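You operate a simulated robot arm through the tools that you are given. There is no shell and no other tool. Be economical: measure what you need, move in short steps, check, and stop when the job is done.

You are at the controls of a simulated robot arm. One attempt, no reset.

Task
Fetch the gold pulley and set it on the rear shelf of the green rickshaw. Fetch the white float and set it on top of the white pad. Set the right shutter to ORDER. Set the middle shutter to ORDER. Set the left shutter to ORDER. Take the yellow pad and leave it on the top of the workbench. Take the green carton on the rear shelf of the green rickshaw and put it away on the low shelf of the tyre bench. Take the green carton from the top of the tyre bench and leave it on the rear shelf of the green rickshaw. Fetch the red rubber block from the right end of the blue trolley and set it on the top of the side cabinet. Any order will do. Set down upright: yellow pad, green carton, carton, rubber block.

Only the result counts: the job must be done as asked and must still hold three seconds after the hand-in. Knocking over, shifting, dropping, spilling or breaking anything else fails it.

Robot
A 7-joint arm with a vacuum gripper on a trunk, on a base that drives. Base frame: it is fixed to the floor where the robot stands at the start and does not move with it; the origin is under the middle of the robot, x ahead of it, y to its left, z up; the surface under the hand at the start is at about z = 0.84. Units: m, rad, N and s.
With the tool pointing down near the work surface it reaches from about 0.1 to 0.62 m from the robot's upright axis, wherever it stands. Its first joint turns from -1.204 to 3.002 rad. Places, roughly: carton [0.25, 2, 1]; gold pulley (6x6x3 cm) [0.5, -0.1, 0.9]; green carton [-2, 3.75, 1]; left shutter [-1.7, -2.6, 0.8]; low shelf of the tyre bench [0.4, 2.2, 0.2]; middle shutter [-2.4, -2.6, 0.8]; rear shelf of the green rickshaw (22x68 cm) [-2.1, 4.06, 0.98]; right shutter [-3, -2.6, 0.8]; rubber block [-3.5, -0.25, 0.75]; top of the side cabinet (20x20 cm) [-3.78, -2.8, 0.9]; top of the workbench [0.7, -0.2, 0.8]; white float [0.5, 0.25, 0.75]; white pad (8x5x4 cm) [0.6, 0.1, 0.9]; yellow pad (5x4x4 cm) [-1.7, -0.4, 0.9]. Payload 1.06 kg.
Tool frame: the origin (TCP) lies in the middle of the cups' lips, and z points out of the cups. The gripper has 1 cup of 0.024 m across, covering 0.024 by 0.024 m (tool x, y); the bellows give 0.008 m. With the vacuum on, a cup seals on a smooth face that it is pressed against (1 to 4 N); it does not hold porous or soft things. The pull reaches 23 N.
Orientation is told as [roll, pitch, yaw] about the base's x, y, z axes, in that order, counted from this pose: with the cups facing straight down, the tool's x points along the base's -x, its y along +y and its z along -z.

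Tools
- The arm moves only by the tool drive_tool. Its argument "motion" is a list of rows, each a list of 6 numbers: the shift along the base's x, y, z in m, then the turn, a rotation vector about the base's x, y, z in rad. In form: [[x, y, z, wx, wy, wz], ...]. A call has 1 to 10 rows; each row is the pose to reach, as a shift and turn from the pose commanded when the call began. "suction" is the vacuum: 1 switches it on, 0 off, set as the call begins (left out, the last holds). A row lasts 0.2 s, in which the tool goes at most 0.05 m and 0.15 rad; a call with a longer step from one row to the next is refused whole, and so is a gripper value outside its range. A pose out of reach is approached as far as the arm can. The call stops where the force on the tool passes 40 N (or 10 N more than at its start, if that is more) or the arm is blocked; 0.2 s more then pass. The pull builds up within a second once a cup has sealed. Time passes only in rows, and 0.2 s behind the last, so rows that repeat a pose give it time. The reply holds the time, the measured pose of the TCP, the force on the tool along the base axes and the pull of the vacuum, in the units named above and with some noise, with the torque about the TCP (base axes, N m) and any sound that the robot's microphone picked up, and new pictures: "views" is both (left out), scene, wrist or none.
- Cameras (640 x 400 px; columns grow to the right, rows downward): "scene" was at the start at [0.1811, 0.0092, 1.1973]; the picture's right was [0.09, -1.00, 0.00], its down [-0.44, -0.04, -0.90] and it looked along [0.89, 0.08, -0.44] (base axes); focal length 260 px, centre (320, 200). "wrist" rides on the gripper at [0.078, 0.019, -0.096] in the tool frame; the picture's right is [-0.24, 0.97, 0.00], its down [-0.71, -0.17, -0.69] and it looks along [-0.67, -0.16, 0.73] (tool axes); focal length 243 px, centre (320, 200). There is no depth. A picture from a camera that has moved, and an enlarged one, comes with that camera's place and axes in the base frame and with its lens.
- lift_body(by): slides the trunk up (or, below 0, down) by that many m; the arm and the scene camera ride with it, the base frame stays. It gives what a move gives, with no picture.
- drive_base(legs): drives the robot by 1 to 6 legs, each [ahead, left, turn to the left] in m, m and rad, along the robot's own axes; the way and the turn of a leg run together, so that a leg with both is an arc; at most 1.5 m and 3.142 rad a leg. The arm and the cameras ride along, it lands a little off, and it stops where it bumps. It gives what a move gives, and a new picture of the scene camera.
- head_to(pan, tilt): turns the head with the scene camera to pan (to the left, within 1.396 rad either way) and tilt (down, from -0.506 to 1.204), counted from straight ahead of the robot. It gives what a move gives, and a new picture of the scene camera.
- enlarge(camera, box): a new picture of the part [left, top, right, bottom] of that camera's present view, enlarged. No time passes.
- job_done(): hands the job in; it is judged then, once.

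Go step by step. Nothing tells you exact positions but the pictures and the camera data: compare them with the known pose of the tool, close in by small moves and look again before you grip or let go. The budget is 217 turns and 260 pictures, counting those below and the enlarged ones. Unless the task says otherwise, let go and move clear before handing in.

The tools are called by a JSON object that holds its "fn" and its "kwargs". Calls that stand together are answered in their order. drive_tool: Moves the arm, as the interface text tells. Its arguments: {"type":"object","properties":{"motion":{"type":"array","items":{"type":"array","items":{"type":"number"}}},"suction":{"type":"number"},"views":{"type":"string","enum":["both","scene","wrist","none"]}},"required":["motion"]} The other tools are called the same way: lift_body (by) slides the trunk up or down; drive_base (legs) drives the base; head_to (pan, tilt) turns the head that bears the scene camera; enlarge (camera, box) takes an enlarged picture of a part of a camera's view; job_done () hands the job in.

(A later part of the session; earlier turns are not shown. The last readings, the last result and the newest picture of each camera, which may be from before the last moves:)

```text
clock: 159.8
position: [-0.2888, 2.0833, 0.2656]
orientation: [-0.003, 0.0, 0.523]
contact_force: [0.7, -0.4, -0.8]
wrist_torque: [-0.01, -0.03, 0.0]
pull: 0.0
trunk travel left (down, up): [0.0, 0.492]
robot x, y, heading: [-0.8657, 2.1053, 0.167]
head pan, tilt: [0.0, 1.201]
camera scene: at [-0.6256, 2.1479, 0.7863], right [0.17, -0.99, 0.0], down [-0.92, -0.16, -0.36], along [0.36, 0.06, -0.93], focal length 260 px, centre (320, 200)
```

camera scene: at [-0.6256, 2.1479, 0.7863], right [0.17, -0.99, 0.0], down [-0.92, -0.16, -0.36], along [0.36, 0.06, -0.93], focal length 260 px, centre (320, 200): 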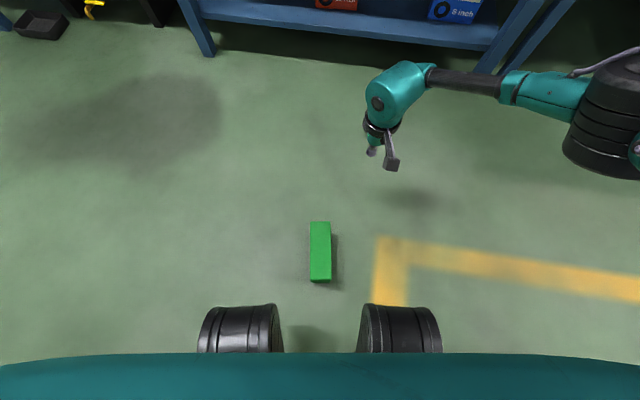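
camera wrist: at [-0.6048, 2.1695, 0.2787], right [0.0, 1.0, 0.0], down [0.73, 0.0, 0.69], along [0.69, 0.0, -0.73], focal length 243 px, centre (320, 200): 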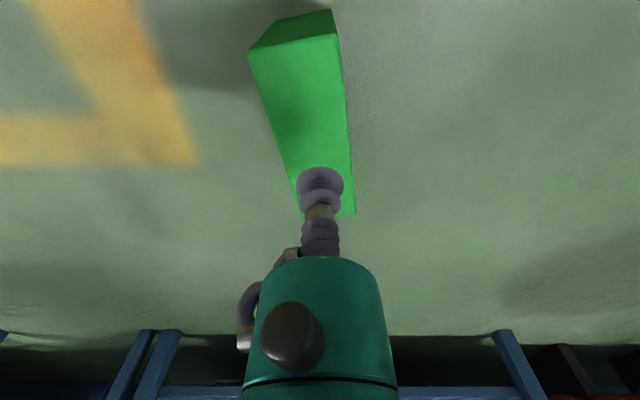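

{"fn": "drive_tool", "kwargs": {"motion": [[-0.045, 0.018, 0, 0, 0, 0], [-0.09, 0.036, 0, 0, 0, 0], [-0.135, 0.054, 0, 0, 0, 0], [-0.18, 0.07, 0, 0, 0, 0], [-0.214, 0.084, 0, 0, 0, 0], [-0.214, 0.084, -0.03, 0, 0, 0], [-0.214, 0.084, -0.06, 0, 0, 0], [-0.214, 0.084, -0.09, 0, 0, 0], [-0.214, 0.084, -0.12, 0, 0, 0], [-0.214, 0.084, -0.12, 0, 0, 0]], "views": "wrist"}}

```text
clock: 162.0
position: [-0.5037, 2.1623, 0.1448]
orientation: [-0.004, 0.0, 0.524]
contact_force: [1.0, -0.6, 0.2]
wrist_torque: [0.0, 0.0, 0.02]
pull: 0.2
trunk travel left (down, up): [0.0, 0.492]
robot x, y, heading: [-0.8683, 2.1065, 0.166]
head pan, tilt: [0.0, 1.201]
camera wrist: at [-0.5813, 2.1403, 0.2395], right [-0.28, 0.96, 0.0], down [0.7, 0.21, 0.69], along [0.66, 0.19, -0.73], focal length 243 px, centre (320, 200)
```

wrist: 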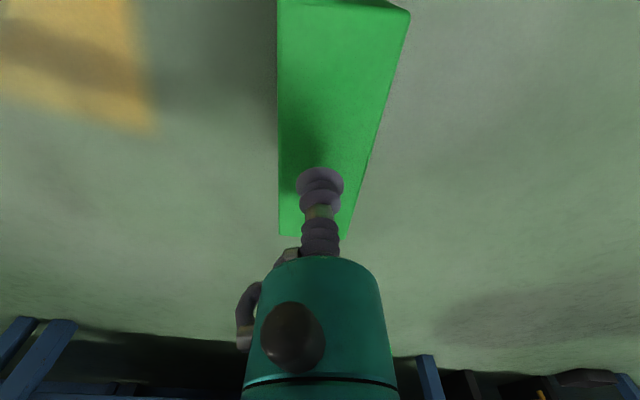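

{"fn": "drive_tool", "kwargs": {"motion": [[-0.003, 0.004, -0.01, 0, 0, 0], [-0.003, 0.004, -0.016, 0, 0, 0], [-0.003, 0.004, -0.02, 0, 0, 0], [-0.003, 0.004, -0.023, 0, 0, 0], [-0.003, 0.004, -0.023, 0, 0, 0], [-0.003, 0.004, -0.023, 0, 0, 0]], "suction": 1, "views": "none"}}

```text
clock: 163.4
position: [-0.5051, 2.1703, 0.1223]
orientation: [-0.001, 0.0, 0.523]
contact_force: [0.2, -0.1, -0.7]
wrist_torque: [0.02, 0.02, 0.01]
pull: 22.9
trunk travel left (down, up): [0.0, 0.492]
robot x, y, heading: [-0.8676, 2.1068, 0.163]
head pan, tilt: [0.0, 1.201]
```

The cup has sealed on the carton again, this time centred. I'll lift it, turn the base right, then extend the arm with the carton aligned.

{"fn": "drive_tool", "kwargs": {"motion": [[0, 0, 0.02, 0, 0, 0], [0, 0, 0.06, 0, 0, 0], [0, 0, 0.1, 0, 0, 0], [0, 0, 0.14, 0, 0, 0], [0, 0, 0.18, 0, 0, 0], [0, 0, 0.22, 0, 0, 0], [0.03, 0, 0.25, 0, 0, 0], [0.06, 0, 0.26, 0, 0, 0]], "views": "none"}}

{"fn": "drive_base", "kwargs": {"legs": [[0, 0, -0.463]]}}

```text
clock: 165.2
position: [-0.4427, 2.1719, 0.3835]
orientation: [0.0, 0.002, 0.525]
contact_force: [0.0, -0.4, -4.8]
wrist_torque: [0.02, 0.03, -0.02]
pull: 22.7
trunk travel left (down, up): [0.0, 0.492]
robot x, y, heading: [-0.8666, 2.1065, 0.168]
head pan, tilt: [0.0, 1.201]
```

```text
clock: 166.9
position: [-0.4564, 1.9839, 0.3834]
orientation: [-0.001, 0.0, 0.076]
contact_force: [0.0, 1.7, -4.3]
wrist_torque: [0.02, -0.02, -0.02]
pull: 22.7
trunk travel left (down, up): [0.0, 0.492]
robot x, y, heading: [-0.8656, 2.1062, -0.277]
head pan, tilt: [0.0, 1.201]
camera scene: at [-0.6315, 2.0396, 0.7862], right [-0.28, -0.96, 0.0], down [-0.9, 0.26, -0.36], along [0.35, -0.1, -0.93], focal length 260 px, centre (320, 200)
```

scene: 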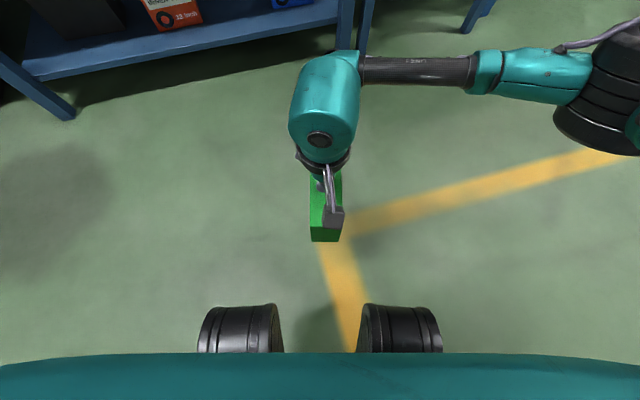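

{"fn": "drive_tool", "kwargs": {"motion": [[0.03, -0.035, -0.01, 0, 0, 0.07], [0.06, -0.07, -0.02, 0, 0, 0.14], [0.09, -0.105, -0.025, 0, 0, 0.21], [0.11, -0.14, -0.025, 0, 0, 0.273], [0.12, -0.16, -0.025, 0, 0, 0.273], [0.12, -0.16, -0.025, 0, 0, 0.273]], "views": "wrist"}}

{"fn": "drive_base", "kwargs": {"legs": [[0.17, 0.44, 0]]}}

{"fn": "head_to", "kwargs": {"pan": 0.2, "tilt": 0.7}}

```text
clock: 168.3
position: [-0.3408, 1.8283, 0.3589]
orientation: [-0.002, -0.001, 0.347]
contact_force: [-0.8, -0.6, -3.8]
wrist_torque: [0.02, 0.0, 0.0]
pull: 23.2
out of reach, approached as far as the arm can: row 5, 6
trunk travel left (down, up): [0.0, 0.492]
robot x, y, heading: [-0.8642, 2.1085, -0.277]
head pan, tilt: [0.0, 1.201]
camera wrist: at [-0.4202, 1.8198, 0.4529], right [-0.11, 0.99, 0.0], down [0.72, 0.08, 0.69], along [0.68, 0.07, -0.73], focal length 243 px, centre (320, 200)
```

wrist: 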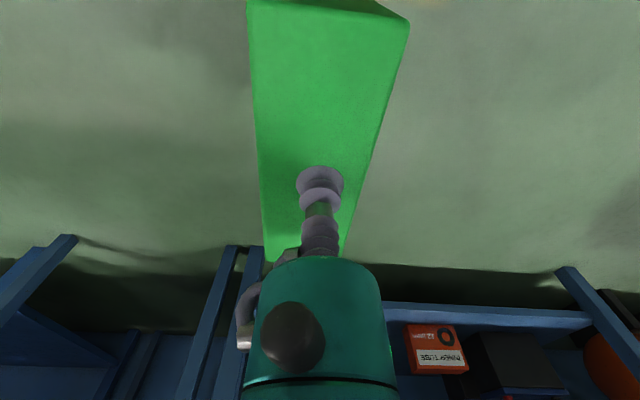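

```text
clock: 172.7
position: [-0.0558, 2.2135, 0.3583]
orientation: [-0.001, -0.001, 0.35]
contact_force: [-0.6, 1.2, -3.7]
wrist_torque: [-0.01, 0.02, 0.0]
pull: 23.3
trunk travel left (down, up): [0.0, 0.492]
robot x, y, heading: [-0.5786, 2.4914, -0.279]
head pan, tilt: [0.0, 1.201]
camera scene: at [-0.3474, 2.4229, 0.7862], right [-0.27, -0.96, 0.0], down [-0.9, 0.26, -0.36], along [0.35, -0.1, -0.93], focal length 260 px, centre (320, 200)
```

scene: 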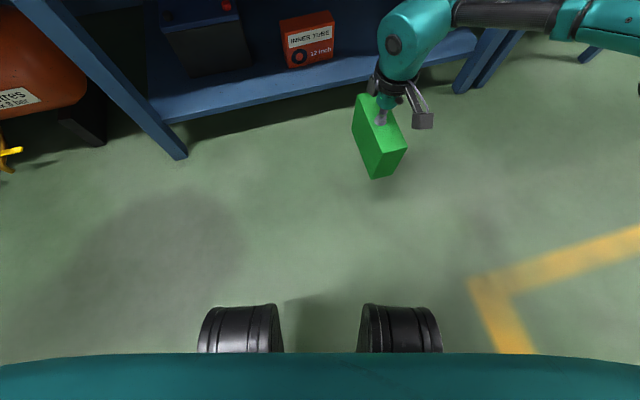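

```text
clock: 173.7
position: [-0.0543, 2.2128, 0.3589]
orientation: [-0.001, 0.0, 0.351]
contact_force: [-0.2, -1.3, -3.4]
wrist_torque: [0.02, -0.01, -0.01]
pull: 23.3
trunk travel left (down, up): [0.0, 0.492]
robot x, y, heading: [-0.5828, 2.4925, -0.279]
head pan, tilt: [0.201, 0.7]
camera scene: at [-0.3165, 2.4317, 0.8221], right [-0.08, -1.0, 0.0], down [-0.64, 0.05, -0.76], along [0.76, -0.06, -0.64], focal length 260 px, centre (320, 200)
```

scene: 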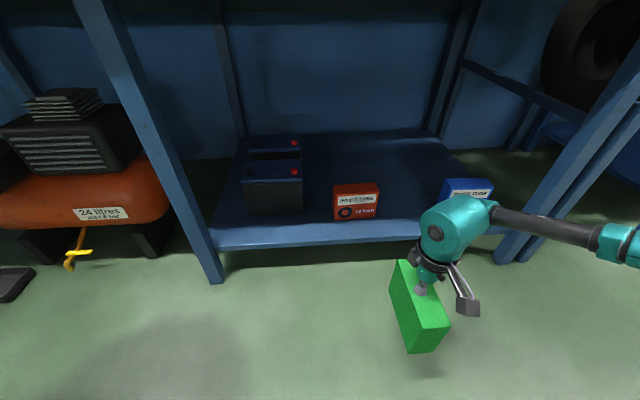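

{"fn": "drive_base", "kwargs": {"legs": [[0.043, -0.149, 0], [0.13, 0.037, 0]]}}

{"fn": "head_to", "kwargs": {"pan": -0.5, "tilt": 0.7}}

```text
clock: 176.4
position: [0.0794, 2.0643, 0.3581]
orientation: [-0.001, -0.001, 0.349]
contact_force: [0.2, -0.4, -4.5]
wrist_torque: [0.04, 0.03, -0.01]
pull: 22.7
trunk travel left (down, up): [0.0, 0.492]
robot x, y, heading: [-0.4451, 2.3392, -0.282]
head pan, tilt: [0.201, 0.7]
camera scene: at [-0.1816, 2.2823, 0.8222], right [-0.08, -1.0, 0.0], down [-0.64, 0.05, -0.76], along [0.76, -0.06, -0.64], focal length 260 px, centre (320, 200)
```

scene: 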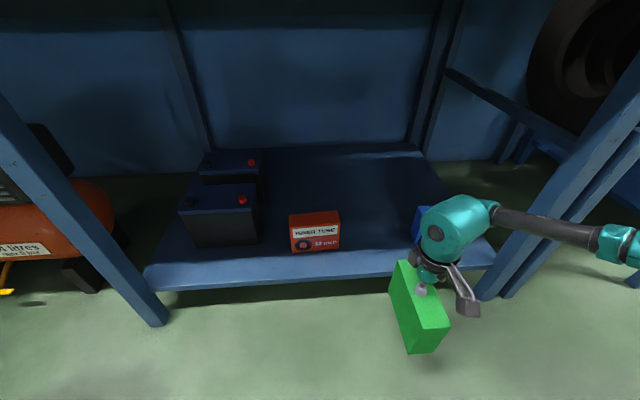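

```text
clock: 177.5
position: [0.078, 2.0638, 0.3589]
orientation: [-0.001, 0.0, 0.35]
contact_force: [0.2, -1.0, -4.7]
wrist_torque: [-0.01, 0.06, -0.03]
pull: 22.8
trunk travel left (down, up): [0.0, 0.492]
robot x, y, heading: [-0.4451, 2.3351, -0.282]
head pan, tilt: [-0.499, 0.7]
camera scene: at [-0.2057, 2.2293, 0.8222], right [-0.7, -0.71, 0.0], down [-0.46, 0.45, -0.76], along [0.55, -0.54, -0.64], focal length 260 px, centre (320, 200)
```

scene: 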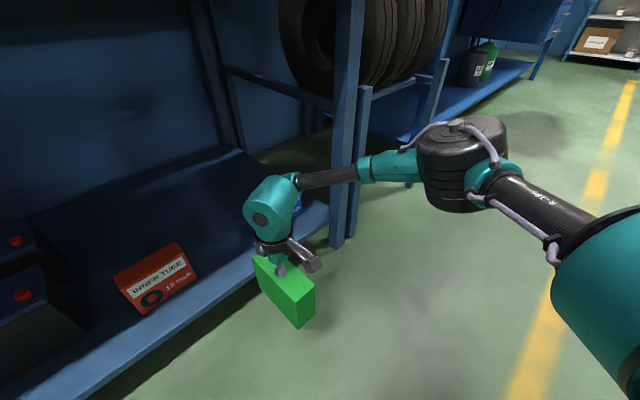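

The elbow would reach the right bench leg at this spot. The front-left of the shelf is safer: ahead of the battery (x<0.37), left of the red carton, centre about (0.31, 2.53), with the carton's long side along y. I'll pull in a little and rotate the carton -90°.

{"fn": "drive_tool", "kwargs": {"motion": [[-0.03, 0.015, 0.01, 0, 0, 0], [-0.06, 0.03, 0.02, 0, 0, -0.1], [-0.07, 0.035, 0.02, 0, 0, -0.24], [-0.07, 0.035, 0.02, 0, 0, -0.38], [-0.07, 0.035, 0.02, 0, 0, -0.52], [-0.07, 0.035, 0.02, 0, 0, -0.66], [-0.07, 0.035, 0.02, 0, 0, -0.8], [-0.07, 0.035, 0.02, 0, 0, -0.94], [-0.07, 0.035, 0.02, 0, 0, -1.08], [-0.07, 0.035, 0.02, 0, 0, -1.2]], "views": "none"}}

{"fn": "drive_tool", "kwargs": {"motion": [[0, 0, 0, 0, 0, -0.12], [0, 0, 0, 0, 0, -0.24], [0, 0, 0, 0, 0, -0.37], [0, 0, 0, 0, 0, -0.37]], "views": "wrist"}}

```text
clock: 179.7
position: [0.0088, 2.0977, 0.3779]
orientation: [-0.002, 0.0, -0.854]
contact_force: [0.3, -0.3, -4.1]
wrist_torque: [0.04, -0.04, 0.0]
pull: 22.8
trunk travel left (down, up): [0.0, 0.492]
robot x, y, heading: [-0.4484, 2.3392, -0.278]
head pan, tilt: [-0.499, 0.7]
```

```text
clock: 180.7
position: [0.0086, 2.0986, 0.3762]
orientation: [-0.003, -0.001, -1.221]
contact_force: [0.2, -0.8, -4.3]
wrist_torque: [0.04, -0.02, -0.03]
pull: 22.7
trunk travel left (down, up): [0.0, 0.492]
robot x, y, heading: [-0.4486, 2.3416, -0.277]
head pan, tilt: [-0.499, 0.7]
camera wrist: at [0.0001, 2.178, 0.4721], right [0.99, 0.11, 0.0], down [0.08, -0.72, 0.69], along [0.07, -0.68, -0.73], focal length 243 px, centre (320, 200)
```

wrist: 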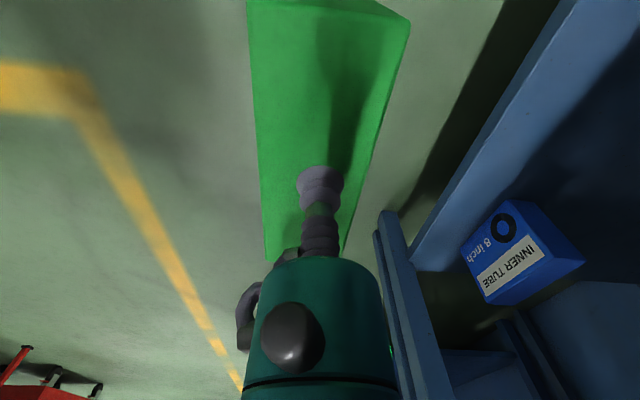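

{"fn": "drive_base", "kwargs": {"legs": [[-0.12, 0.423, 0]]}}

{"fn": "head_to", "kwargs": {"pan": 0.1, "tilt": 0.8}}

```text
clock: 185.0
position: [0.0119, 2.5464, 0.3781]
orientation: [-0.004, 0.0, -1.224]
contact_force: [-0.2, 0.6, -4.1]
wrist_torque: [0.01, -0.03, 0.03]
pull: 22.6
trunk travel left (down, up): [0.0, 0.492]
robot x, y, heading: [-0.4412, 2.7847, -0.278]
head pan, tilt: [-0.499, 0.7]
camera scene: at [-0.202, 2.6774, 0.8222], right [-0.7, -0.71, 0.0], down [-0.46, 0.45, -0.76], along [0.54, -0.54, -0.64], focal length 260 px, centre (320, 200)
```

scene: 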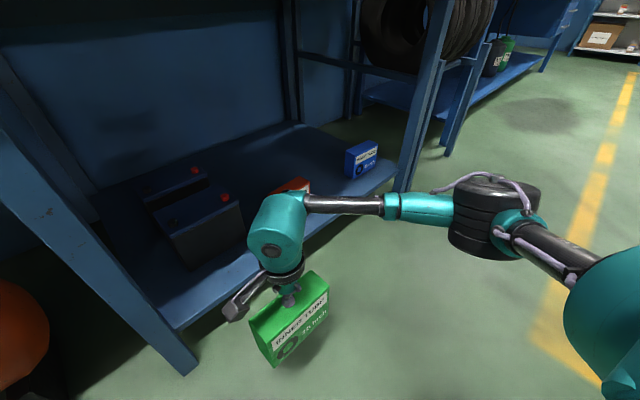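

```text
clock: 186.0
position: [0.0112, 2.5449, 0.3782]
orientation: [-0.003, -0.001, -1.225]
contact_force: [-0.2, 0.6, -4.5]
wrist_torque: [0.01, -0.01, -0.01]
pull: 22.6
trunk travel left (down, up): [0.0, 0.492]
robot x, y, heading: [-0.442, 2.794, -0.286]
head pan, tilt: [0.099, 0.799]
camera scene: at [-0.1831, 2.7225, 0.814], right [-0.18, -0.98, 0.0], down [-0.7, 0.13, -0.7], along [0.69, -0.13, -0.72], focal length 260 px, centre (320, 200)
```

scene: 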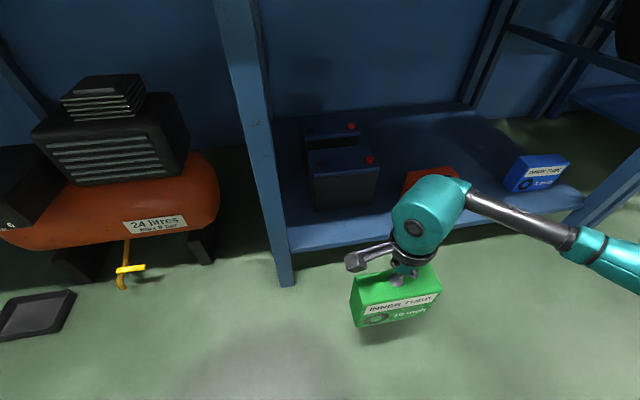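

The spot in front of the battery is open: shelf front x≈0.25, battery face x≈0.356. I'll drive 0.25 m toward the bench, then use fine arm moves.

{"fn": "drive_base", "kwargs": {"legs": [[0.216, 0.063, 0]]}}

{"fn": "drive_tool", "kwargs": {"motion": [[0.0, 0.0, -0.01, 0, 0, 0], [0.0, 0.0, -0.018, 0, 0, 0]], "views": "both"}}

```text
clock: 187.8
position: [0.2378, 2.5451, 0.3784]
orientation: [-0.002, -0.001, -1.222]
contact_force: [-1.0, -0.1, -3.6]
wrist_torque: [0.02, -0.01, 0.03]
pull: 22.2
trunk travel left (down, up): [0.0, 0.492]
robot x, y, heading: [-0.2174, 2.7889, -0.279]
head pan, tilt: [0.099, 0.799]
camera scene: at [0.0434, 2.7219, 0.814], right [-0.18, -0.98, 0.0], down [-0.71, 0.13, -0.7], along [0.69, -0.13, -0.72], focal length 260 px, centre (320, 200)
```

scene: 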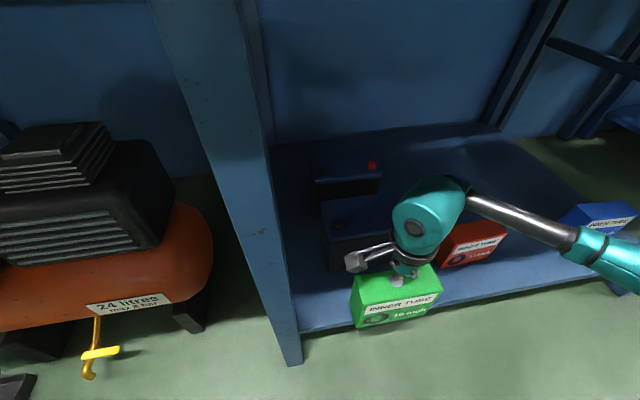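

```text
clock: 188.4
position: [0.2392, 2.5469, 0.359]
orientation: [-0.004, -0.001, -1.224]
contact_force: [0.9, 0.5, -4.0]
wrist_torque: [0.04, 0.0, 0.01]
pull: 23.0
trunk travel left (down, up): [0.0, 0.492]
robot x, y, heading: [-0.2136, 2.787, -0.279]
head pan, tilt: [0.099, 0.799]
camera scene: at [0.0434, 2.7219, 0.8139], right [-0.18, -0.98, 0.0], down [-0.71, 0.13, -0.7], along [0.69, -0.13, -0.72], focal length 260 px, centre (320, 200)
camera wrist: at [0.2309, 2.6257, 0.4538], right [0.99, 0.11, 0.0], down [0.08, -0.72, 0.69], along [0.07, -0.68, -0.73], focal length 243 px, centre (320, 200)
```

scene: 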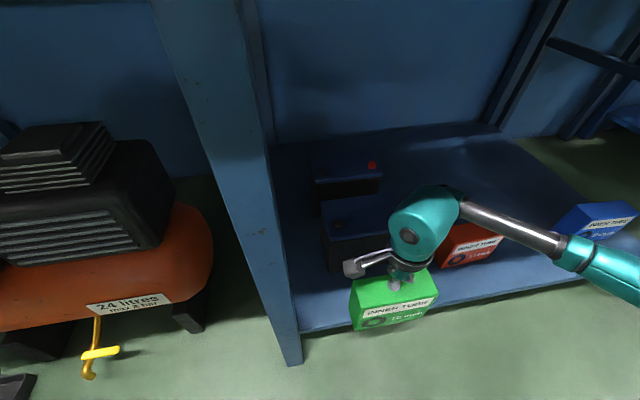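
wrist: 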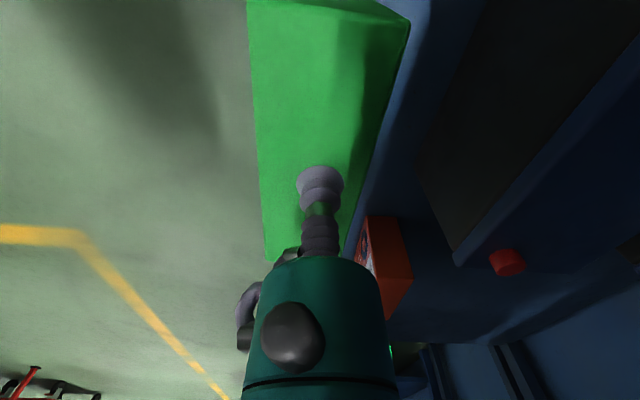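

{"fn": "drive_tool", "kwargs": {"motion": [[0.02, -0.003, 0, 0, 0, 0], [0.04, -0.005, 0, 0, 0, 0], [0.06, -0.007, 0, 0, 0, 0], [0.062, -0.007, -0.01, 0, 0, 0], [0.062, -0.007, -0.02, 0, 0, 0], [0.062, -0.007, -0.02, 0, 0, 0]], "views": "both"}}

```text
clock: 189.8
position: [0.3009, 2.5378, 0.3386]
orientation: [-0.005, -0.001, -1.223]
contact_force: [-0.3, -0.7, -4.2]
wrist_torque: [0.02, -0.02, -0.01]
pull: 23.7
trunk travel left (down, up): [0.0, 0.492]
robot x, y, heading: [-0.2205, 2.7904, -0.285]
head pan, tilt: [0.099, 0.799]
camera scene: at [0.0435, 2.7219, 0.8139], right [-0.18, -0.98, 0.0], down [-0.71, 0.13, -0.7], along [0.69, -0.13, -0.72], focal length 260 px, centre (320, 200)
camera wrist: at [0.2928, 2.6178, 0.4326], right [0.99, 0.11, 0.0], down [0.08, -0.72, 0.69], along [0.07, -0.68, -0.73], focal length 243 px, centre (320, 200)
```

scene: 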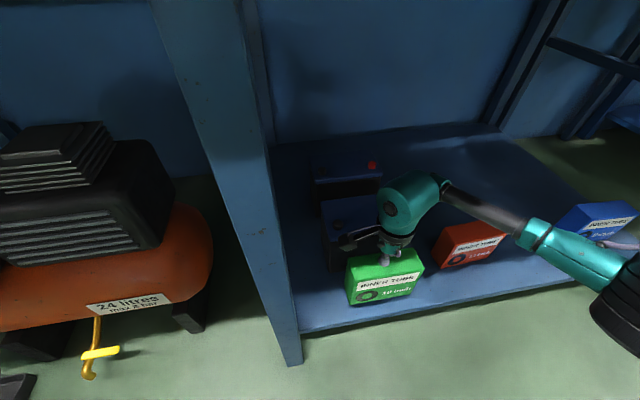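
wrist: 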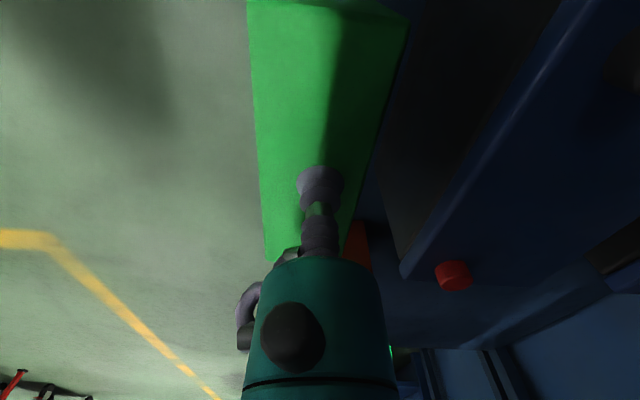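

{"fn": "drive_tool", "kwargs": {"motion": [[0, 0, -0.008, 0, 0, 0], [0, 0, -0.014, 0, 0, 0], [0, 0, -0.018, 0, 0, 0], [0, 0, -0.021, 0, 0, 0], [0, 0, -0.021, 0, 0, 0]], "views": "none"}}

```text
clock: 191.0
position: [0.3021, 2.5382, 0.3193]
orientation: [-0.003, 0.001, -1.224]
contact_force: [0.3, 0.1, -3.8]
wrist_torque: [0.01, -0.01, -0.02]
pull: 22.6
trunk travel left (down, up): [0.0, 0.492]
robot x, y, heading: [-0.214, 2.7878, -0.281]
head pan, tilt: [0.099, 0.799]
```

{"fn": "drive_tool", "kwargs": {"motion": [[0, 0, -0.003, 0, 0, 0], [0, 0, -0.006, 0, 0, 0], [0, 0, -0.009, 0, 0, 0], [0, 0, -0.009, 0, 0, 0]], "views": "none"}}

```text
clock: 192.0
position: [0.3009, 2.5376, 0.3101]
orientation: [-0.003, 0.0, -1.222]
contact_force: [-0.1, 0.4, -4.3]
wrist_torque: [0.02, -0.02, -0.02]
pull: 23.1
trunk travel left (down, up): [0.0, 0.492]
robot x, y, heading: [-0.2167, 2.787, -0.285]
head pan, tilt: [0.099, 0.799]
```

{"fn": "drive_tool", "kwargs": {"motion": [[0, 0, -0.004, 0, 0, 0], [0, 0, -0.008, 0, 0, 0], [0, 0, -0.012, 0, 0, 0], [0, 0, -0.012, 0, 0, 0]], "views": "scene"}}

```text
clock: 193.0
position: [0.301, 2.538, 0.297]
orientation: [-0.005, 0.0, -1.224]
contact_force: [-0.1, -0.2, -4.0]
wrist_torque: [-0.04, -0.06, 0.01]
pull: 22.9
trunk travel left (down, up): [0.0, 0.492]
robot x, y, heading: [-0.2137, 2.7884, -0.281]
head pan, tilt: [0.099, 0.799]
camera scene: at [0.0435, 2.7219, 0.8139], right [-0.18, -0.98, 0.0], down [-0.71, 0.13, -0.7], along [0.69, -0.13, -0.72], focal length 260 px, centre (320, 200)
```

scene: 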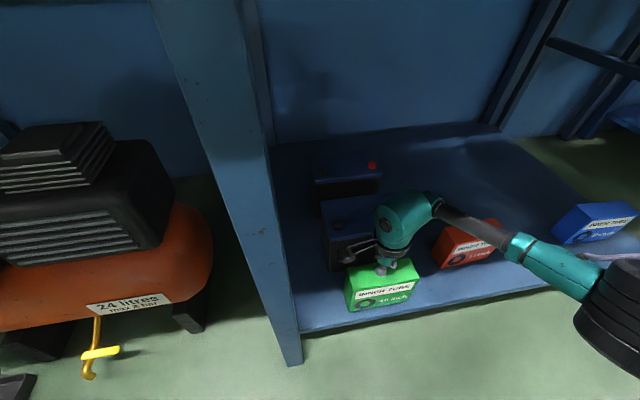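

{"fn": "drive_tool", "kwargs": {"motion": [[0, 0, -0.004, 0, 0, 0], [0, 0, -0.008, 0, 0, 0], [0, 0, -0.012, 0, 0, 0], [0, 0, -0.012, 0, 0, 0]], "views": "none"}}

```text
clock: 194.0
position: [0.2993, 2.5375, 0.286]
orientation: [-0.004, -0.001, -1.222]
contact_force: [-0.8, 0.6, -3.5]
wrist_torque: [0.0, -0.01, 0.01]
pull: 23.1
trunk travel left (down, up): [0.0, 0.492]
robot x, y, heading: [-0.219, 2.7864, -0.281]
head pan, tilt: [0.099, 0.799]
```

{"fn": "drive_tool", "kwargs": {"motion": [[0, 0, -0.004, 0, 0, 0], [0, 0, -0.008, 0, 0, 0], [0, 0, -0.012, 0, 0, 0], [0, 0, -0.012, 0, 0, 0]], "views": "both"}}

```text
clock: 195.0
position: [0.3014, 2.5384, 0.2771]
orientation: [-0.001, -0.001, -1.224]
contact_force: [-7.1, -2.4, 28.5]
wrist_torque: [0.04, -0.09, -0.14]
pull: 23.4
trunk travel left (down, up): [0.0, 0.492]
robot x, y, heading: [-0.2148, 2.7877, -0.28]
head pan, tilt: [0.099, 0.799]
camera scene: at [0.0419, 2.7224, 0.8145], right [-0.18, -0.98, 0.0], down [-0.7, 0.13, -0.7], along [0.69, -0.13, -0.72], focal length 260 px, centre (320, 200)
camera wrist: at [0.2923, 2.6181, 0.3704], right [0.99, 0.11, 0.0], down [0.08, -0.72, 0.69], along [0.07, -0.68, -0.73], focal length 243 px, centre (320, 200)
```

scene: 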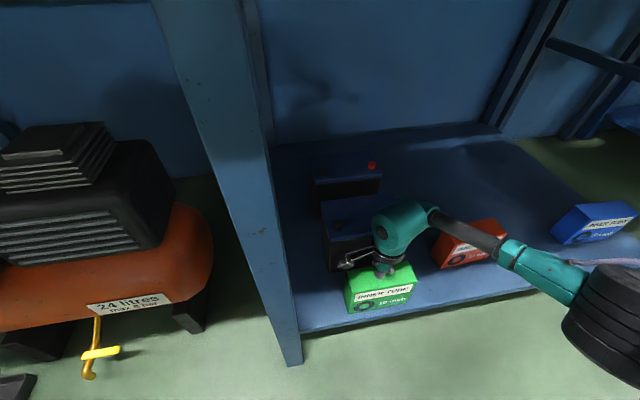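
wrist: 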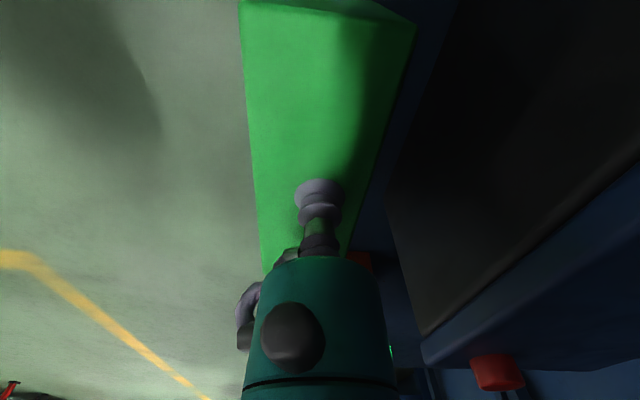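

The carton has landed (shelf z≈0.158). I'll ease off the force, release, and rise.

{"fn": "drive_tool", "kwargs": {"motion": [[0, 0, 0.004, 0, 0, 0], [0, 0, 0.004, 0, 0, 0], [0, 0, 0.004, 0, 0, 0], [0, 0, 0.004, 0, 0, 0], [0, 0, 0.012, 0, 0, 0], [0, 0, 0.04, 0, 0, 0], [0, 0, 0.07, 0, 0, 0], [0, 0, 0.1, 0, 0, 0]], "suction": 0, "views": "both"}}

```text
clock: 196.8
position: [0.3012, 2.5386, 0.3717]
orientation: [-0.002, 0.001, -1.224]
contact_force: [-0.2, -0.5, -0.6]
wrist_torque: [0.0, 0.02, -0.04]
pull: 0.0
trunk travel left (down, up): [0.0, 0.492]
robot x, y, heading: [-0.2163, 2.7865, -0.283]
head pan, tilt: [0.099, 0.799]
camera scene: at [0.0433, 2.7219, 0.814], right [-0.18, -0.98, 0.0], down [-0.71, 0.13, -0.7], along [0.69, -0.13, -0.72], focal length 260 px, centre (320, 200)
camera wrist: at [0.2932, 2.6188, 0.4662], right [0.99, 0.11, 0.0], down [0.08, -0.72, 0.69], along [0.07, -0.68, -0.73], focal length 243 px, centre (320, 200)
```

scene: 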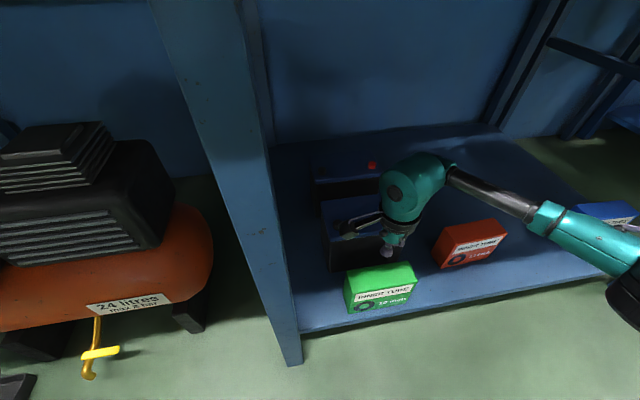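
wrist: 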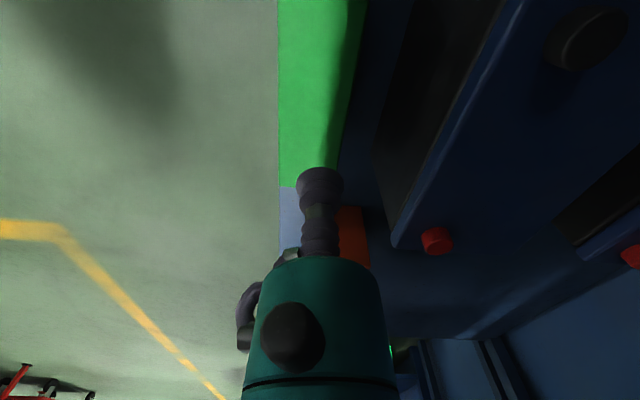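

The carton is on the low shelf, upright. I'll back out, raise the trunk, and look for the carton on the bench top.

{"fn": "drive_base", "kwargs": {"legs": [[-0.43, -0.125, 0], [0, 0, 0.283], [0, -0.6, 0]]}}

{"fn": "lift_body", "kwargs": {"by": 0.35}}

{"fn": "head_to", "kwargs": {"pan": -0.1, "tilt": 0.5}}

```text
clock: 205.8
position: [-0.0883, 2.0969, 0.3718]
orientation: [-0.004, 0.002, -0.926]
contact_force: [0.4, -0.1, 0.4]
wrist_torque: [-0.02, -0.02, -0.03]
pull: 0.1
trunk travel left (down, up): [0.0, 0.492]
robot x, y, heading: [-0.659, 2.182, 0.018]
head pan, tilt: [0.099, 0.799]
camera scene: at [-0.3896, 2.1957, 0.814], right [0.11, -0.99, 0.0], down [-0.71, -0.08, -0.7], along [0.69, 0.08, -0.72], focal length 260 px, centre (320, 200)
```

scene: 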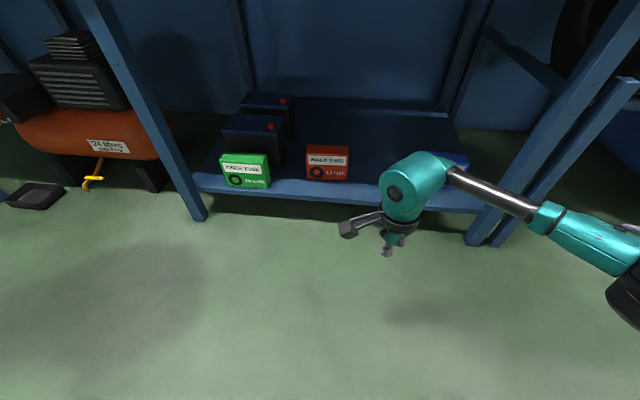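

```text
clock: 209.2
position: [-0.0907, 2.0968, 0.7222]
orientation: [-0.005, -0.001, -0.925]
contact_force: [-0.7, 0.3, -0.4]
wrist_torque: [-0.01, 0.0, 0.03]
pull: 0.0
trunk travel left (down, up): [-0.35, 0.142]
robot x, y, heading: [-0.6597, 2.1831, 0.013]
head pan, tilt: [0.099, 0.799]
```

```text
clock: 210.0
position: [-0.0896, 2.0961, 0.7215]
orientation: [-0.001, 0.001, -0.926]
contact_force: [0.0, -0.2, 1.1]
wrist_torque: [0.0, 0.0, -0.03]
pull: 0.1
trunk travel left (down, up): [-0.35, 0.142]
robot x, y, heading: [-0.6607, 2.1828, 0.016]
head pan, tilt: [-0.099, 0.499]
camera scene: at [-0.4773, 2.1774, 1.1937], right [-0.08, -1.0, 0.0], down [-0.48, 0.04, -0.88], along [0.87, -0.07, -0.48], focal length 260 px, centre (320, 200)
```

scene: 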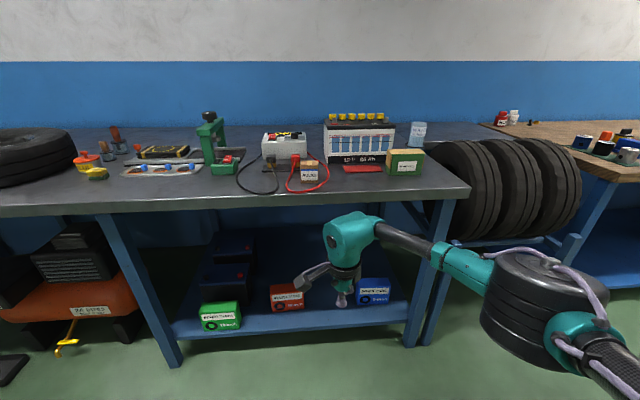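

{"fn": "enlarge", "kwargs": {"camera": "scene", "box": [220, 100, 460, 210]}}

```text
2.67 times, centred on (340, 155) of scene
camera zoom: at [-0.4773, 2.1774, 1.1937], right [-0.08, -1.0, 0.0], down [-0.48, 0.04, -0.88], along [0.87, -0.07, -0.48], focal length 694 px, centre (267, 320)
```

zoom: 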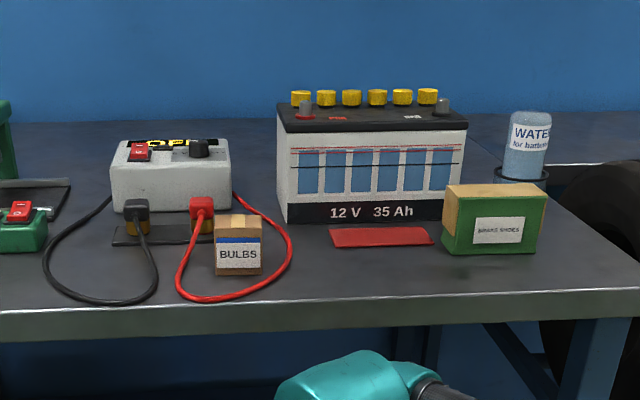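

The target is the green "BRAKE SHOES" carton at about (0.345, 1.82), with its top at z≈0.911. I'll raise the tool above the bench, then drive in.

{"fn": "drive_tool", "kwargs": {"motion": [[-0.02, 0, 0.04, 0, 0, 0], [-0.04, 0, 0.08, 0, 0, 0], [-0.06, 0, 0.12, 0, 0, 0], [-0.08, 0, 0.16, 0, 0, 0], [-0.1, 0, 0.2, 0, 0, 0], [-0.1, 0, 0.24, 0, 0, 0], [-0.1, 0, 0.28, 0, 0, 0], [-0.1, 0, 0.32, 0, 0, 0]], "views": "none"}}

{"fn": "drive_base", "kwargs": {"legs": [[0, -0.26, 0], [0.44, 0, 0]]}}

{"fn": "enlarge", "kwargs": {"camera": "wrist", "box": [0, 0, 640, 400]}}

```text
clock: 211.8
position: [-0.1894, 2.0978, 1.0428]
orientation: [-0.004, 0.0, -0.927]
contact_force: [0.0, 0.2, 0.3]
wrist_torque: [-0.02, -0.02, 0.01]
pull: 0.1
trunk travel left (down, up): [-0.35, 0.142]
robot x, y, heading: [-0.6618, 2.1846, 0.016]
head pan, tilt: [-0.099, 0.499]
```

```text
clock: 217.0
position: [0.2536, 1.826, 1.0419]
orientation: [-0.004, 0.001, -0.944]
contact_force: [0.6, -0.1, 0.7]
wrist_torque: [-0.01, 0.05, -0.01]
pull: 0.1
trunk travel left (down, up): [-0.35, 0.142]
robot x, y, heading: [-0.2096, 1.922, -0.007]
head pan, tilt: [-0.099, 0.499]
camera scene: at [-0.031, 1.9112, 1.1937], right [-0.1, -0.99, 0.0], down [-0.48, 0.05, -0.88], along [0.87, -0.09, -0.48], focal length 260 px, centre (320, 200)
```

scene: 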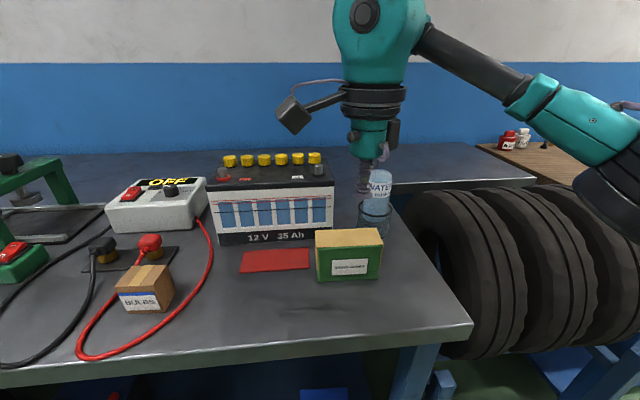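

```text
1.00 times, centred on (320, 200) of wrist (not enlarged: the box is as wide or as high as the picture)
camera zoom: at [0.2247, 1.9002, 1.1371], right [0.93, 0.38, 0.0], down [0.28, -0.67, 0.69], along [0.26, -0.64, -0.73], focal length 243 px, centre (320, 200)
```

zoom: 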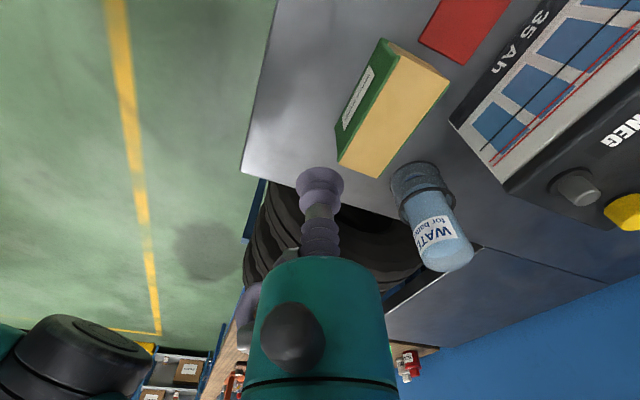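

{"fn": "drive_tool", "kwargs": {"motion": [[0.04, 0, -0.01, 0, 0, 0], [0.078, 0.001, -0.03, 0, 0, 0], [0.078, 0.001, -0.07, 0, 0, 0], [0.078, 0.001, -0.1, 0, 0, 0], [0.078, 0.001, -0.11, 0, 0, 0], [0.078, 0.001, -0.11, 0, 0, 0]], "suction": 1}}

```text
clock: 218.4
position: [0.334, 1.8241, 0.9337]
orientation: [-0.001, 0.001, -0.947]
contact_force: [0.6, 0.2, 0.4]
wrist_torque: [-0.03, 0.02, 0.0]
pull: 0.1
trunk travel left (down, up): [-0.35, 0.142]
robot x, y, heading: [-0.2153, 1.9203, -0.006]
head pan, tilt: [-0.099, 0.499]
camera scene: at [-0.0313, 1.9112, 1.1938], right [-0.1, -0.99, 0.0], down [-0.48, 0.05, -0.88], along [0.87, -0.09, -0.48], focal length 260 px, centre (320, 200)
camera wrist: at [0.3038, 1.8998, 1.0278], right [0.93, 0.38, 0.0], down [0.28, -0.67, 0.69], along [0.26, -0.64, -0.73], focal length 243 px, centre (320, 200)
```

scene: 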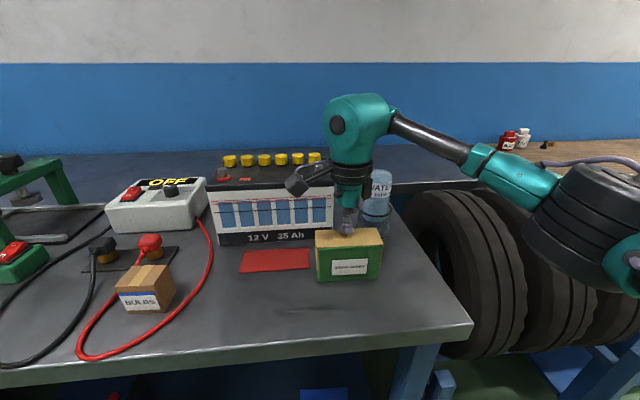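
wrist: 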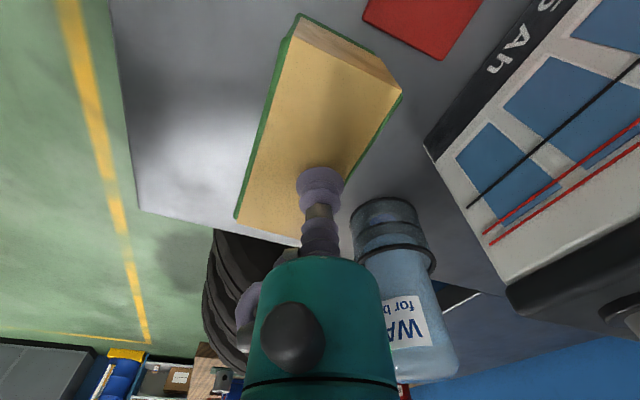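

{"fn": "drive_tool", "kwargs": {"motion": [[-0.008, 0.011, -0.008, 0, 0, 0], [-0.008, 0.011, -0.014, 0, 0, 0], [-0.008, 0.011, -0.018, 0, 0, 0], [-0.008, 0.011, -0.021, 0, 0, 0], [-0.008, 0.011, -0.024, 0, 0, 0], [-0.008, 0.011, -0.024, 0, 0, 0], [-0.008, 0.011, -0.024, 0, 0, 0]], "views": "none"}}

```text
clock: 219.5
position: [0.3253, 1.8379, 0.9168]
orientation: [0.01, -0.002, -0.948]
contact_force: [-1.9, -2.8, 10.1]
wrist_torque: [0.03, 0.11, 0.04]
pull: 22.8
trunk travel left (down, up): [-0.35, 0.142]
robot x, y, heading: [-0.2135, 1.9187, -0.007]
head pan, tilt: [-0.099, 0.499]
stopped in row 5: the force on the tool passed its limit at 44 N (the readings are from after the stop); the commanded pose is now the measured one
```

{"fn": "drive_tool", "kwargs": {"motion": [[0, 0, 0.01, 0, 0, 0], [0, 0, 0.03, 0, 0, 0], [0, 0, 0.06, 0, 0, 0], [-0.02, 0, 0.09, 0, 0, 0], [-0.05, 0, 0.11, 0, 0, 0], [-0.08, 0, 0.12, 0, 0, 0], [-0.1, 0, 0.12, 0, 0, 0]], "views": "wrist"}}

```text
clock: 221.1
position: [0.2247, 1.838, 1.0362]
orientation: [0.004, -0.001, -0.948]
contact_force: [-0.3, 0.9, -2.9]
wrist_torque: [0.02, -0.02, 0.01]
pull: 22.8
trunk travel left (down, up): [-0.35, 0.142]
robot x, y, heading: [-0.2132, 1.9175, -0.005]
head pan, tilt: [-0.099, 0.499]
camera wrist: at [0.1951, 1.912, 1.1307], right [0.93, 0.38, 0.01], down [0.27, -0.68, 0.68], along [0.26, -0.63, -0.73], focal length 243 px, centre (320, 200)
```

wrist: 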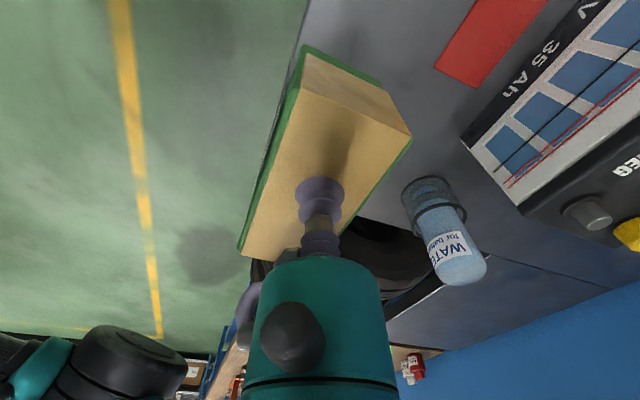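

The carton is held. I'll back away, turn around, and drive to the rickshaw again.

{"fn": "drive_base", "kwargs": {"legs": [[-0.6, 0, 0], [0, 0, 3.14], [0, -1.45, 0], [0, -0.5, 0], [0.4, 0, 0]]}}

{"fn": "lift_body", "kwargs": {"by": 0.14}}

{"fn": "head_to", "kwargs": {"pan": 0.0, "tilt": 0.7}}

```text
clock: 251.2
position: [-1.6916, 3.9363, 1.0369]
orientation: [0.004, 0.0, 2.251]
contact_force: [-0.5, -0.2, -3.1]
wrist_torque: [-0.05, -0.02, 0.0]
pull: 22.8
trunk travel left (down, up): [-0.35, 0.142]
robot x, y, heading: [-1.2541, 3.8747, -3.089]
head pan, tilt: [-0.099, 0.499]
camera scene: at [-1.4327, 3.8805, 1.1937], right [0.05, 1.0, 0.0], down [0.48, -0.02, -0.88], along [-0.88, 0.04, -0.48], focal length 260 px, centre (320, 200)
```

scene: 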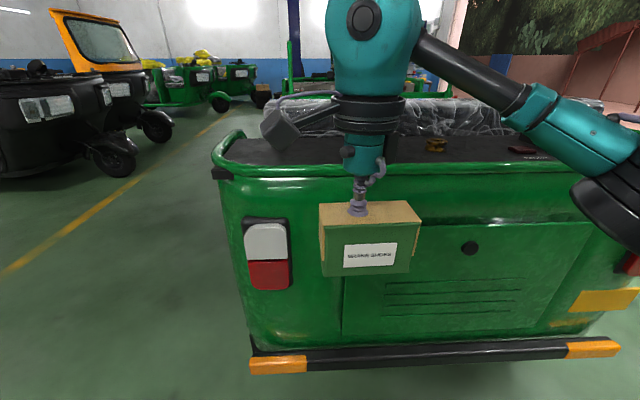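

```text
clock: 252.8
position: [-1.6915, 3.9355, 1.1753]
orientation: [0.004, 0.0, 2.251]
contact_force: [-0.4, -0.1, -3.6]
wrist_torque: [-0.02, -0.02, 0.0]
pull: 23.2
trunk travel left (down, up): [-0.49, 0.002]
robot x, y, heading: [-1.2518, 3.8784, -3.087]
head pan, tilt: [-0.099, 0.499]
```

```text
clock: 253.6
position: [-1.6909, 3.9365, 1.1751]
orientation: [0.004, 0.0, 2.251]
contact_force: [0.1, -0.5, -2.7]
wrist_torque: [-0.01, 0.03, -0.03]
pull: 23.9
trunk travel left (down, up): [-0.49, 0.002]
robot x, y, heading: [-1.2477, 3.8842, -3.089]
head pan, tilt: [0.0, 0.7]
camera scene: at [-1.3391, 3.8764, 1.3309], right [-0.05, 1.0, 0.0], down [0.64, 0.03, -0.77], along [-0.76, -0.04, -0.64], focal length 260 px, centre (320, 200)
```

scene: 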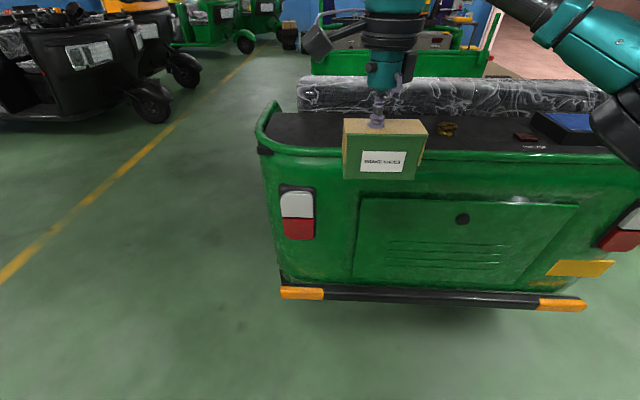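

{"fn": "drive_base", "kwargs": {"legs": [[0, 0, -0.05], [0.3, 0, 0]]}}

{"fn": "drive_tool", "kwargs": {"motion": [[-0.04, 0, -0.01, 0, 0, 0], [-0.08, 0, -0.02, 0, 0, 0], [-0.1, 0, -0.04, 0, 0, 0], [-0.1, 0, -0.07, 0, 0, 0], [-0.1, 0, -0.09, 0, 0, 0], [-0.1, 0, -0.09, 0, 0, 0]]}}

```text
clock: 256.0
position: [-1.9838, 3.9514, 1.1762]
orientation: [0.005, 0.0, 2.211]
contact_force: [-0.1, 0.2, -3.6]
wrist_torque: [-0.04, -0.04, 0.01]
pull: 22.7
trunk travel left (down, up): [-0.49, 0.002]
robot x, y, heading: [-1.544, 3.8772, -3.132]
head pan, tilt: [0.0, 0.7]
camera scene: at [-1.6345, 3.8778, 1.3308], right [-0.01, 1.0, 0.0], down [0.64, 0.01, -0.76], along [-0.76, -0.01, -0.64], focal length 260 px, centre (320, 200)
```

scene: 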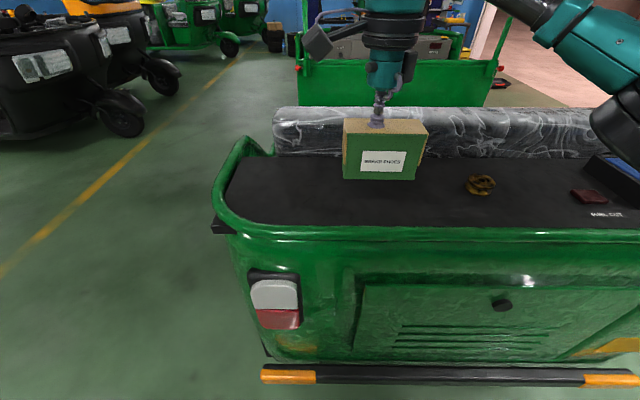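

```text
clock: 257.4
position: [-2.0856, 3.9504, 1.0855]
orientation: [0.007, -0.001, 2.212]
contact_force: [0.2, 0.0, -3.2]
wrist_torque: [-0.08, 0.0, 0.0]
pull: 23.1
trunk travel left (down, up): [-0.49, 0.002]
robot x, y, heading: [-1.5459, 3.8766, -3.127]
head pan, tilt: [0.0, 0.7]
camera scene: at [-1.6337, 3.8778, 1.3309], right [-0.01, 1.0, 0.0], down [0.64, 0.01, -0.76], along [-0.76, -0.01, -0.64], focal length 260 px, centre (320, 200)
camera wrist: at [-2.053, 3.8776, 1.1793], right [-0.92, -0.39, 0.01], down [-0.28, 0.67, 0.68], along [-0.27, 0.63, -0.73], focal length 243 px, centre (320, 200)
```

scene: 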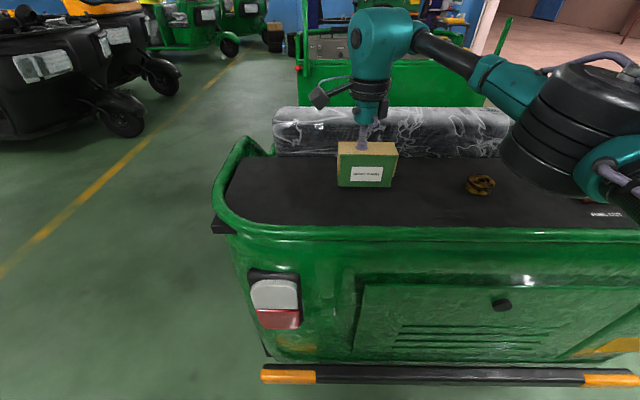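
wrist: 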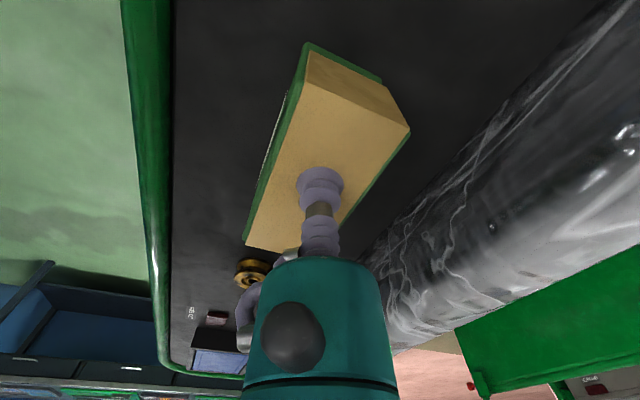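

{"fn": "drive_tool", "kwargs": {"motion": [[0, 0, -0.015, 0, 0, 0], [0, 0, -0.025, 0, 0, 0], [0, 0, -0.03, 0, 0, 0], [0, 0, -0.033, 0, 0, 0], [0, 0, -0.036, 0, 0, 0], [0, 0, -0.036, 0, 0, 0]], "views": "none"}}

```text
clock: 258.8
position: [-2.0838, 3.95, 1.0535]
orientation: [0.012, -0.002, 2.212]
contact_force: [-8.0, -1.6, 18.0]
wrist_torque: [0.04, -0.02, 0.03]
pull: 22.7
trunk travel left (down, up): [-0.49, 0.002]
robot x, y, heading: [-1.5438, 3.8817, -3.129]
head pan, tilt: [0.0, 0.7]
```

Contact is made with the shelf. I'll release and rise.

{"fn": "drive_tool", "kwargs": {"motion": [[0, 0, 0.004, 0, 0, 0], [0, 0, 0.004, 0, 0, 0], [0, 0, 0.004, 0, 0, 0], [0, 0, 0.004, 0, 0, 0], [0, 0, 0.012, 0, 0, 0], [0.01, 0, 0.04, 0, 0, 0], [0.04, 0, 0.07, 0, 0, 0], [0.08, 0, 0.09, 0, 0, 0]], "suction": 0}}

```text
clock: 260.6
position: [-2.0012, 3.951, 1.1417]
orientation: [0.005, -0.001, 2.208]
contact_force: [0.8, -0.1, 0.3]
wrist_torque: [-0.01, 0.01, -0.01]
pull: 0.1
trunk travel left (down, up): [-0.49, 0.002]
robot x, y, heading: [-1.5468, 3.8779, -3.127]
head pan, tilt: [0.0, 0.7]
camera scene: at [-1.6331, 3.878, 1.331], right [-0.01, 1.0, 0.0], down [0.64, 0.01, -0.77], along [-0.77, -0.01, -0.64], focal length 260 px, centre (320, 200)
camera wrist: at [-1.9684, 3.876, 1.2352], right [-0.92, -0.39, 0.01], down [-0.28, 0.67, 0.68], along [-0.27, 0.63, -0.73], focal length 243 px, centre (320, 200)
```

scene: 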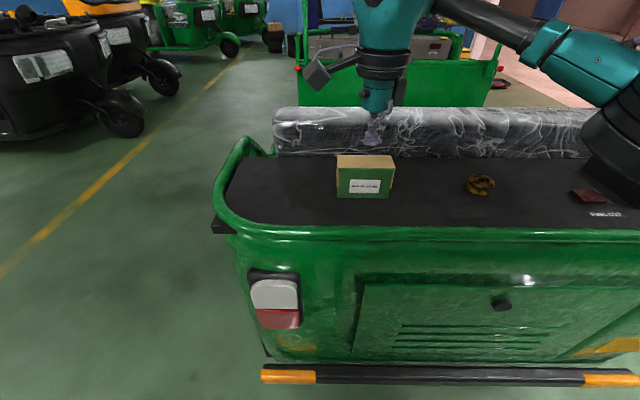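
wrist: 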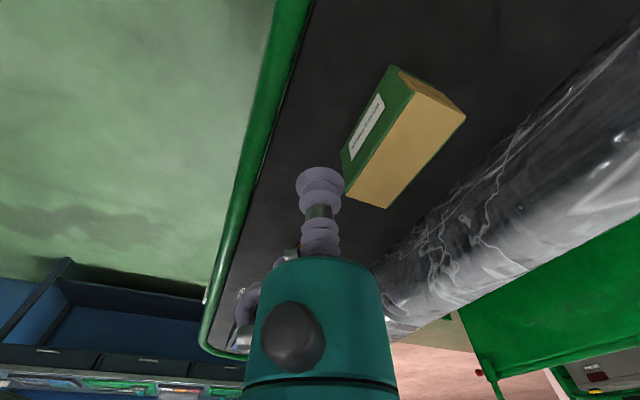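

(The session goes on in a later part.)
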